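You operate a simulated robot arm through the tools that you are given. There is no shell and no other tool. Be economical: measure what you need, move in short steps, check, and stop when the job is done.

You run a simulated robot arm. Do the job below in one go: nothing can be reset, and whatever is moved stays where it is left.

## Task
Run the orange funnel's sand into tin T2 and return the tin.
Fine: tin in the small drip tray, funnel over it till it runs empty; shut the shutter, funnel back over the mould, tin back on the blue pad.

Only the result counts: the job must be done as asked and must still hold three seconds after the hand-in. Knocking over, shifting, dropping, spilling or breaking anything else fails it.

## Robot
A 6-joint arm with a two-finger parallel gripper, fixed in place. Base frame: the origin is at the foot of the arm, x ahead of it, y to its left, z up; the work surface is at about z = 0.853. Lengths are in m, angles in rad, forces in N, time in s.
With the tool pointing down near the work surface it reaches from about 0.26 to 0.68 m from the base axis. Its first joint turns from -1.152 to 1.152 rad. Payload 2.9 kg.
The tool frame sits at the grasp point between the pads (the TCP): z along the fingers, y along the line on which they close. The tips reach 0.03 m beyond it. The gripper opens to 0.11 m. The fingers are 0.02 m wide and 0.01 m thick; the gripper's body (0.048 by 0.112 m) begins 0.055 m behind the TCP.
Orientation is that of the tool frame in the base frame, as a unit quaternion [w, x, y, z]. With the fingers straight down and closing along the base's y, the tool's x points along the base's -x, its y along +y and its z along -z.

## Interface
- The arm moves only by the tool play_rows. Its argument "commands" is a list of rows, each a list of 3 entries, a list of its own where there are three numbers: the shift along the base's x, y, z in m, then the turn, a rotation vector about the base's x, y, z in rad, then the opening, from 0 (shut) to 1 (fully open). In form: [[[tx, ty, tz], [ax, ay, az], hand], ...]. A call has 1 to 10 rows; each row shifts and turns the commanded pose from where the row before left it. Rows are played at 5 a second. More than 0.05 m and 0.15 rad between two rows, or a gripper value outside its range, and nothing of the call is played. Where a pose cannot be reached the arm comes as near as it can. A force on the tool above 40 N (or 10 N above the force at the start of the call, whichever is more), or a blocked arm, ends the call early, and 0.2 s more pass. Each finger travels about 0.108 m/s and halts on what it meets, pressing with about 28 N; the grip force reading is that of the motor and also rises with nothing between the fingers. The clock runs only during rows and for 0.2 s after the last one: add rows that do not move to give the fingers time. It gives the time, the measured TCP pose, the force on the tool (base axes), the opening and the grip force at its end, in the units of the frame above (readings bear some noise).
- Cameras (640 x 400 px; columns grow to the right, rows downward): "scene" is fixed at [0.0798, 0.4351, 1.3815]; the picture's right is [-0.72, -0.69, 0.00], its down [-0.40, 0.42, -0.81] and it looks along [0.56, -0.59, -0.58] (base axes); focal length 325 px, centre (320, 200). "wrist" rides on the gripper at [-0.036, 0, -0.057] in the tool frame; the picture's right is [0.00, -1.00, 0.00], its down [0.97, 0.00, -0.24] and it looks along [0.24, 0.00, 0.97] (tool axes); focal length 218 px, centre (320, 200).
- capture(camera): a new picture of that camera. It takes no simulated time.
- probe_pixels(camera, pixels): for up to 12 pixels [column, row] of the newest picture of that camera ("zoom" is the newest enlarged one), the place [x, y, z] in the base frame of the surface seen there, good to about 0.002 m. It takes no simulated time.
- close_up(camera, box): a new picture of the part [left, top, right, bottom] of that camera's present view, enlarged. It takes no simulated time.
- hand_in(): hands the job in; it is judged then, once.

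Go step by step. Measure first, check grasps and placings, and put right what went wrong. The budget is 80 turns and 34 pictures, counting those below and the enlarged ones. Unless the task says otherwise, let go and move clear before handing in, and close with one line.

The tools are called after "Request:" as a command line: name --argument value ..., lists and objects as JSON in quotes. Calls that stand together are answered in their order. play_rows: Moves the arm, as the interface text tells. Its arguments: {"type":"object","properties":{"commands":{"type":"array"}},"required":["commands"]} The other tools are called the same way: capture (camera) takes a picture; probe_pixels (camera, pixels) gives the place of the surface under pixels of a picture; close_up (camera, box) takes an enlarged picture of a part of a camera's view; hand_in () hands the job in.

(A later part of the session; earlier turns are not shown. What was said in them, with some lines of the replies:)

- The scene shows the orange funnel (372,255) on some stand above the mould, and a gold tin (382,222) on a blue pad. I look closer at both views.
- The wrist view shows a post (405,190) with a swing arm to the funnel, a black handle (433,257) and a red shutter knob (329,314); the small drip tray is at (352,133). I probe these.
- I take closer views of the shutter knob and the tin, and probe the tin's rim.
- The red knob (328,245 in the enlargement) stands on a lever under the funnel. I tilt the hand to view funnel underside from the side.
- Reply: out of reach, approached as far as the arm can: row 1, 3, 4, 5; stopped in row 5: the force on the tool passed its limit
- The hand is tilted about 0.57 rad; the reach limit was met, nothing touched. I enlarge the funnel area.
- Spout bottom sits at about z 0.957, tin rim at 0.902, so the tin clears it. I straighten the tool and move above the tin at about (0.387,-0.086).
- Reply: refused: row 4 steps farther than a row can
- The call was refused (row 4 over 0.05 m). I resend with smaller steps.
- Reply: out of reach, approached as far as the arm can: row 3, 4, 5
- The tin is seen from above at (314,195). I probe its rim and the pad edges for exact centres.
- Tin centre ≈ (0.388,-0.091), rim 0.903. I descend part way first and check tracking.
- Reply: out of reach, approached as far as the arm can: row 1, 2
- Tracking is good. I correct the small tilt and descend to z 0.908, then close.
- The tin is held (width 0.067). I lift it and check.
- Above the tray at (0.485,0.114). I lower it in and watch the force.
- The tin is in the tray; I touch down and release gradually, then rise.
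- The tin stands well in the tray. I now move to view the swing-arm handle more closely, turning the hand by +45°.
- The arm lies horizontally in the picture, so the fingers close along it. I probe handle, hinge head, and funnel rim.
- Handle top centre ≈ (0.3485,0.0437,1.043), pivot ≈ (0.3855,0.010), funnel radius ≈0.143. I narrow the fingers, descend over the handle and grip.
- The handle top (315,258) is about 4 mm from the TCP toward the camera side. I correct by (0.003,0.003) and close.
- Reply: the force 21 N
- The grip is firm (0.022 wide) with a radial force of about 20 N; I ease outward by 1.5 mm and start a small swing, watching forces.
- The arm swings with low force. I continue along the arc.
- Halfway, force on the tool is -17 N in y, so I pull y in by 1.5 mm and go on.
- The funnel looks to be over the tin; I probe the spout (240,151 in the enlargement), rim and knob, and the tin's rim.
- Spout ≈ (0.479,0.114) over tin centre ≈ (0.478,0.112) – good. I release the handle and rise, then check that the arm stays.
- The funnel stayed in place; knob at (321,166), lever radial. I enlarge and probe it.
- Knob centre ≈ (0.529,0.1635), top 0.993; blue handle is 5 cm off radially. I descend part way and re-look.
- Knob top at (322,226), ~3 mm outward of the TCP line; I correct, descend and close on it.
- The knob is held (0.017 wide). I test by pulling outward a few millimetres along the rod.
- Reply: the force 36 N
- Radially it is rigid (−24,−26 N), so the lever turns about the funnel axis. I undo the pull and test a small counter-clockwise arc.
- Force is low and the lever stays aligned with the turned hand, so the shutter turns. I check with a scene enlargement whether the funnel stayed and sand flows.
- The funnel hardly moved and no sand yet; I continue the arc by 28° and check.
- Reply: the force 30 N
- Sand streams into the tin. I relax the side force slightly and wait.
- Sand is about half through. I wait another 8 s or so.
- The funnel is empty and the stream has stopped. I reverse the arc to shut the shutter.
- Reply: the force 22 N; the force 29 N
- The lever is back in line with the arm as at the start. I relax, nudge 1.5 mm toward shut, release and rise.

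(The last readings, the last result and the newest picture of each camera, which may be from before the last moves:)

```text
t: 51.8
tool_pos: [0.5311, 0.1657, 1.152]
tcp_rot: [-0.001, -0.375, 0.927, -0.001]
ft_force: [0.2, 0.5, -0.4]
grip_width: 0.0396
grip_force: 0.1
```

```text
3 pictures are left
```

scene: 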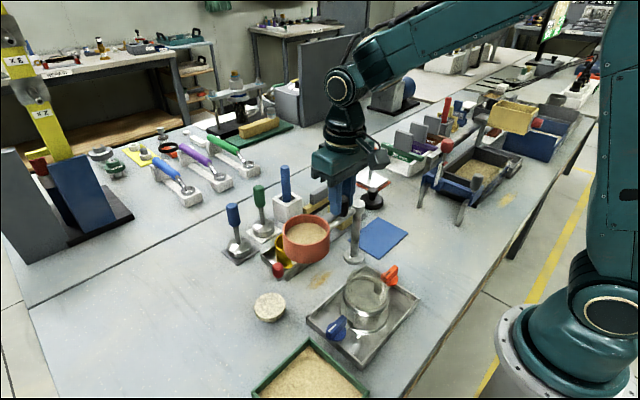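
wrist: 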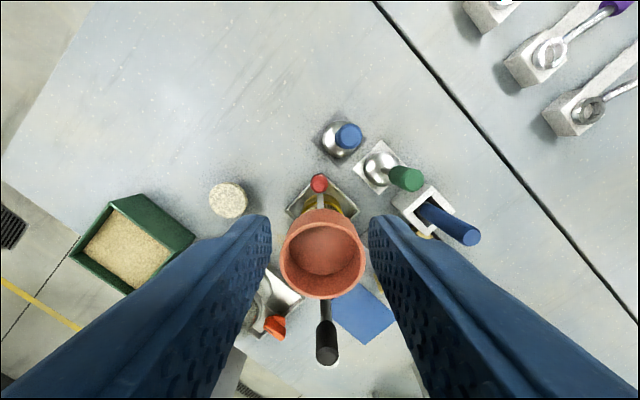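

Funnel empty; the knob (319,183) is aligned as before. I probe handle, knob and funnel in this picture for the return swing.

Request:
probe_pixels --camera "wrist" --pixels '[[327, 357], [318, 356], [336, 356], [327, 366], [319, 182], [323, 298], [280, 255], [323, 212], [365, 255]]'

Request:
play_rows --commands '[[[-0.02, -0.02, 0], [0, 0, -0.145], 0.45], [[-0.03, -0.03, 0], [0, 0, -0.145], 0.45], [[-0.03, -0.035, 0], [0, 0, -0.145], 0.45], [[-0.03, -0.035, 0], [0, 0, -0.145], 0.45], [[0, 0, 0], [0, 0, -0.145], 0.45], [[0, 0, 0], [0, 0, -0.145], 0.45], [[0, 0, 0], [0, 0, -0.145], 0.45], [[0, 0, 0], [0, 0, -0.145], 0.45], [[0, 0, 0], [0, 0, -0.145], 0.45], [[0, 0, 0], [0, 0, -0.145], 0.45]]'

```text
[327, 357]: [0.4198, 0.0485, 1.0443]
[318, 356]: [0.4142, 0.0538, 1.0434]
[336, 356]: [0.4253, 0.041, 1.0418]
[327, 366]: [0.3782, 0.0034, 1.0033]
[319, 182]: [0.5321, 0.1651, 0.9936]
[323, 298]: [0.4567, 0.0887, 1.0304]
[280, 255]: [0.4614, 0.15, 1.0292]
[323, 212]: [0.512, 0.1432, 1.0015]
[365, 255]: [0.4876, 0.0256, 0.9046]
```

```text
t: 54.0
tool_pos: [0.4217, 0.0442, 1.1514]
tcp_rot: [0.0, 0.336, 0.942, 0.0]
ft_force: [-0.6, -0.3, -0.2]
grip_width: 0.0492
grip_force: 0.0
```

The handle is still at ≈ (0.421,0.046). I descend over it and grip.

Request:
play_rows --commands '[[[0, 0.0015, -0.03], [0, 0, -0.1], 0.45], [[0, 0, -0.04], [0, 0, 0], 0.45], [[0, 0, -0.025], [0, 0, 0], 0.45], [[0, 0, -0.0135], [0, 0, 0], 0.45], [[0, 0, 0], [0, 0, 0], 0.45], [[0, 0, 0], [0, 0, 0], 0.1], [[0, 0, 0], [0, 0, 0], 0.1], [[0, 0, 0], [0, 0, 0], 0.1]]'

```text
t: 55.8
tool_pos: [0.4211, 0.0443, 1.0411]
tcp_rot: [-0.002, 0.382, 0.924, 0.0]
ft_force: [-9.2, -11.1, -3.3]
grip_width: 0.0218
grip_force: 44.6
```

Gripped. I swing back along the reverse arc in steps.

Request:
play_rows --commands '[[[-0.0055, 0.0037, 0], [0, 0, 0.131], 0.1], [[-0.00546, 0.00365, 0], [0, 0, 0.131], 0.1], [[-0.0056, 0.0031, 0], [0, 0, 0.131], 0.1], [[-0.00622, 0.00211, 0], [0, 0, 0.131], 0.1], [[-0.00644, 0.00128, 0], [0, 0, 0.131], 0.1], [[-0.00655, 0.0005, 0], [0, 0, 0.131], 0.1], [[0, 0, 0], [0, 0, 0], 0.1]]'

```text
t: 57.4
tool_pos: [0.3859, 0.0589, 1.0432]
tcp_rot: [-0.001, -0.003, 1.0, 0.0]
ft_force: [-2.9, -14.0, -8.7]
grip_width: 0.0217
grip_force: 45.4
```

Request:
play_rows --commands '[[[-0.00655, -0.0013, 0], [0, 0, 0.131], 0.1], [[-0.00644, -0.00128, 0], [0, 0, 0.131], 0.1], [[-0.00622, -0.00211, 0], [0, 0, 0.131], 0.1], [[-0.00589, -0.0029, 0], [0, 0, 0.131], 0.1], [[-0.0051, -0.0034, 0], [0, 0, 0.131], 0.1], [[0, 0, 0], [0, 0, 0], 0.1]]'

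```text
t: 58.8
tool_pos: [0.3558, 0.0498, 1.0419]
tcp_rot: [-0.001, -0.325, 0.946, 0.0]
ft_force: [-3.8, -3.1, -4.1]
grip_width: 0.0223
grip_force: 44.5
```

Request:
play_rows --commands '[[[-0.0049, -0.0042, 0], [0, 0, 0.131], 0.1], [[0, 0, 0], [0, 0, 0], 0.1], [[0, 0, 0], [0, 0, 0], 0.1]]'

Request:
capture --camera "scene"

Request:
probe_pixels --camera "scene" --pixels '[[377, 297], [348, 256], [372, 232], [374, 302], [391, 278], [372, 283], [378, 290]]'

```text
t: 59.6
tool_pos: [0.3506, 0.0463, 1.042]
tcp_rot: [-0.001, -0.387, 0.922, 0.0]
ft_force: [-4.1, 1.8, -4.2]
grip_width: 0.0222
grip_force: 44.9
```

```text
2 pictures are left
```

scene: 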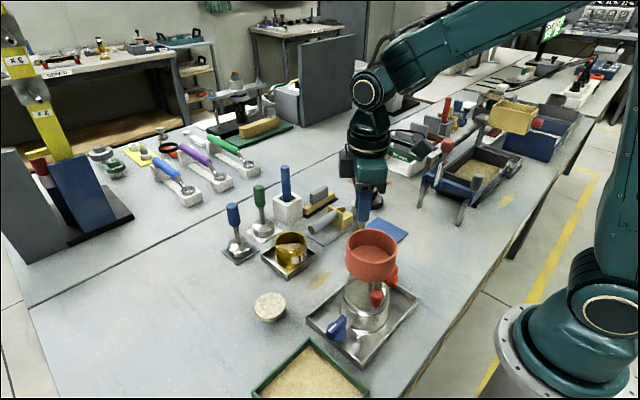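

```text
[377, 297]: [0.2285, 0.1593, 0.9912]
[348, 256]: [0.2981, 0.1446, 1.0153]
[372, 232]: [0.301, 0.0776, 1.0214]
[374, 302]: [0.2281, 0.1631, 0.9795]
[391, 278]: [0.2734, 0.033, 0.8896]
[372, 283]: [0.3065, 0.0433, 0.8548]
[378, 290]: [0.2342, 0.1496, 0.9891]
```

The funnel is back where it began (probes match within 2 mm). I release the handle, rise and go above the tin with the hand squared again.

Request:
play_rows --commands '[[[0, 0, 0], [0, 0, 0], 0.45], [[0, 0, 0], [0, 0, 0], 0.45], [[0, 0, 0.03], [0, 0, 0], 0.45], [[0, 0, 0.04], [0, 0, 0], 0.45], [[0, 0, 0.03], [0, 0, -0.145], 0.6], [[0.03, 0.01, 0], [0, 0, -0.145], 0.8], [[0.03, 0.02, 0], [0, 0, -0.145], 0.85], [[0.035, 0.02, 0], [0, 0, -0.145], 0.85], [[0.035, 0.015, 0], [0, 0, -0.145], 0.85], [[0, 0, 0], [0, 0, -0.069], 0.85]]'

Request:
play_rows --commands '[[[0, 0, 0], [0, 0, 0], 0.9], [[0, 0, 0], [0, 0, 0], 0.9]]'

Request:
capture --camera "wrist"

```text
t: 61.8
tool_pos: [0.4807, 0.1111, 1.1412]
tcp_rot: [0.0, 0.002, 1.0, 0.0]
ft_force: [0.3, 0.0, 0.3]
grip_width: 0.0937
grip_force: 0.1
```

```text
t: 62.4
tool_pos: [0.4807, 0.1102, 1.1402]
tcp_rot: [0.0, 0.002, 1.0, 0.0]
ft_force: [-0.2, 0.5, 0.2]
grip_width: 0.0992
grip_force: 0.1
```

```text
1 pictures are left
```

wrist: 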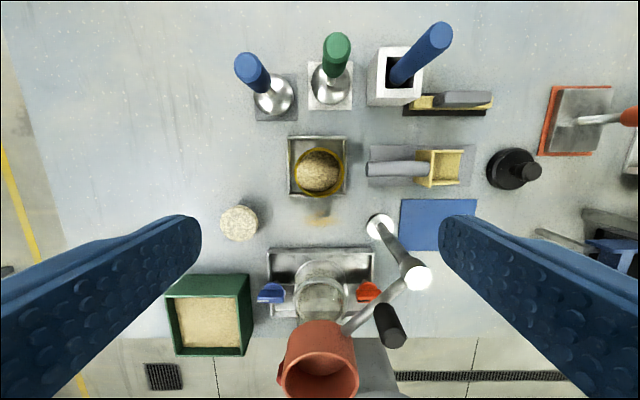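

The sand-filled tin sits at (318,172), centred under the hand. I descend and grip it at the same height.

Request:
play_rows --commands '[[[0, 0, -0.045], [0, 0, 0], 0.9], [[0, 0, -0.045], [0, 0, 0], 0.9], [[0, 0, -0.045], [0, 0, 0], 0.9], [[0, 0, -0.045], [0, 0, 0], 0.9], [[0, 0, -0.03], [0, 0, 0], 0.9], [[0, 0, -0.0185], [0, 0, 0], 0.9], [[0, 0, 0], [0, 0, 0], 0.75], [[0, 0, 0], [0, 0, 0], 0.65], [[0, 0, 0], [0, 0, 0], 0.45], [[0, 0, 0], [0, 0, 0], 0.45]]'

```text
t: 64.6
tool_pos: [0.4796, 0.1097, 0.914]
tcp_rot: [-0.001, 0.002, 1.0, 0.0]
ft_force: [-0.3, 0.2, 0.1]
grip_width: 0.0672
grip_force: 28.0
```

The tin is held (0.067). I lift it gently.

Request:
play_rows --commands '[[[0, 0, 0.015], [0, 0, 0], 0.45], [[0, 0, 0.025], [0, 0, 0], 0.45], [[0, 0, 0.035], [0, 0, 0], 0.45], [[0, 0, 0.035], [0, 0, 0], 0.45], [[0, 0, 0.03], [0, 0, 0], 0.45], [[0, 0, 0.01], [0, 0, 0], 0.45], [[0, -0.015, 0], [0, 0, 0], 0.45], [[0, -0.03, 0], [0, 0, 0], 0.45], [[0, -0.035, 0], [0, 0, 0], 0.45]]'

Request:
play_rows --commands '[[[0, -0.035, 0], [0, 0, 0], 0.45], [[0, -0.035, 0], [0, 0, 0], 0.45], [[-0.01, -0.03, 0], [0, 0, 0], 0.45], [[-0.03, -0.015, 0], [0, 0, 0], 0.45], [[-0.03, 0, 0], [0, 0, 0], 0.45], [[-0.02, 0, 0], [0, 0, 0], 0.45], [[-0.005, 0, 0], [0, 0, 0], 0.45], [[0, 0, 0], [0, 0, 0], 0.45]]'

```text
t: 66.6
tool_pos: [0.4802, 0.0299, 1.0645]
tcp_rot: [-0.001, 0.001, 1.0, 0.0]
ft_force: [-0.2, -0.6, -2.4]
grip_width: 0.067
grip_force: 27.6
```

```text
t: 68.4
tool_pos: [0.3854, -0.0834, 1.0632]
tcp_rot: [-0.001, 0.001, 1.0, 0.0]
ft_force: [0.3, 0.9, -2.2]
grip_width: 0.0669
grip_force: 27.9
```

Above the pad. I shift to (0.387,-0.089) and lower gently.

Request:
play_rows --commands '[[[0.001, -0.005, -0.02], [0, 0, 0], 0.45], [[0, 0, -0.035], [0, 0, 0], 0.45], [[0, 0, -0.035], [0, 0, 0], 0.45], [[0, 0, -0.03], [0, 0, 0], 0.45], [[0, 0, -0.018], [0, 0, 0], 0.45], [[0, 0, -0.01], [0, 0, 0], 0.45], [[0, 0, -0.002], [0, 0, 0], 0.45], [[0, 0, 0], [0, 0, 0], 0.45]]'

```text
t: 70.2
tool_pos: [0.3865, -0.0891, 0.9137]
tcp_rot: [-0.001, 0.001, 1.0, 0.0]
ft_force: [-0.5, -0.1, -1.8]
grip_width: 0.0674
grip_force: 28.0
```

Still carrying its weight (−1.8 N), so I go down in 1 mm steps until contact.

Request:
play_rows --commands '[[[0, 0, -0.001], [0, 0, 0], 0.45], [[0, 0, -0.001], [0, 0, 0], 0.45], [[0, 0, 0], [0, 0, 0], 0.45]]'

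```text
t: 71.0
tool_pos: [0.3855, -0.0903, 0.9119]
tcp_rot: [-0.001, 0.001, 1.0, 0.0]
ft_force: [-0.1, 0.2, -1.4]
grip_width: 0.0672
grip_force: 28.1
```

Request:
play_rows --commands '[[[0, 0, -0.001], [0, 0, 0], 0.45], [[0, 0, -0.001], [0, 0, 0], 0.45], [[0, 0, 0], [0, 0, 0], 0.45]]'

```text
t: 71.8
tool_pos: [0.3859, -0.0897, 0.9104]
tcp_rot: [0.0, 0.002, 1.0, -0.001]
ft_force: [-3.5, 0.5, 16.3]
grip_width: 0.0673
grip_force: 27.6
```

Contact (+16 N). I ease up half a millimetre, release gradually, then rise clear.

Request:
play_rows --commands '[[[0, 0, 0.0008], [0, 0, 0], 0.45], [[0, 0, 0], [0, 0, 0], 0.65], [[0, 0, 0], [0, 0, 0], 0.8], [[0, 0, 0], [0, 0, 0], 0.85], [[0, 0, 0.02], [0, 0, 0], 0.85], [[0, 0, 0.04], [0, 0, 0], 0.85], [[0, 0, 0.045], [0, 0, 0], 0.85], [[0, 0, 0.045], [0, 0, 0], 0.85], [[0.04, 0, 0.02], [0, 0, 0], 0.85], [[0.0, 0, 0], [0, 0, 0], 0.85]]'

Request:
capture --camera "wrist"

```text
t: 74.0
tool_pos: [0.4266, -0.0908, 1.0815]
tcp_rot: [-0.001, 0.001, 1.0, 0.0]
ft_force: [0.5, -0.3, -0.2]
grip_width: 0.0935
grip_force: 0.1
```

```text
0 pictures are left
```

wrist: 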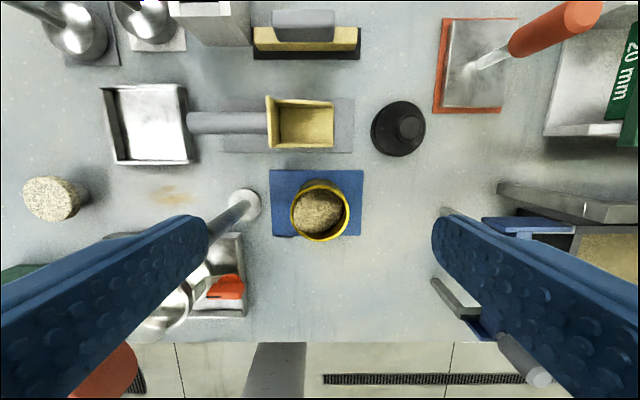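

The tin stands on the blue pad with its sand (320,210), the drip tray is clean, and the funnel is back over the mould with the hand clear. I hand in.

Request:
hand_in

```text
The job is handed in.
```

I ran the orange funnel empty into tin T2 and put the tin back on the blue pad with its sand. The funnel is back over the mould with its shutter lever returned to where it started, and I saw no spills and nothing else moved.
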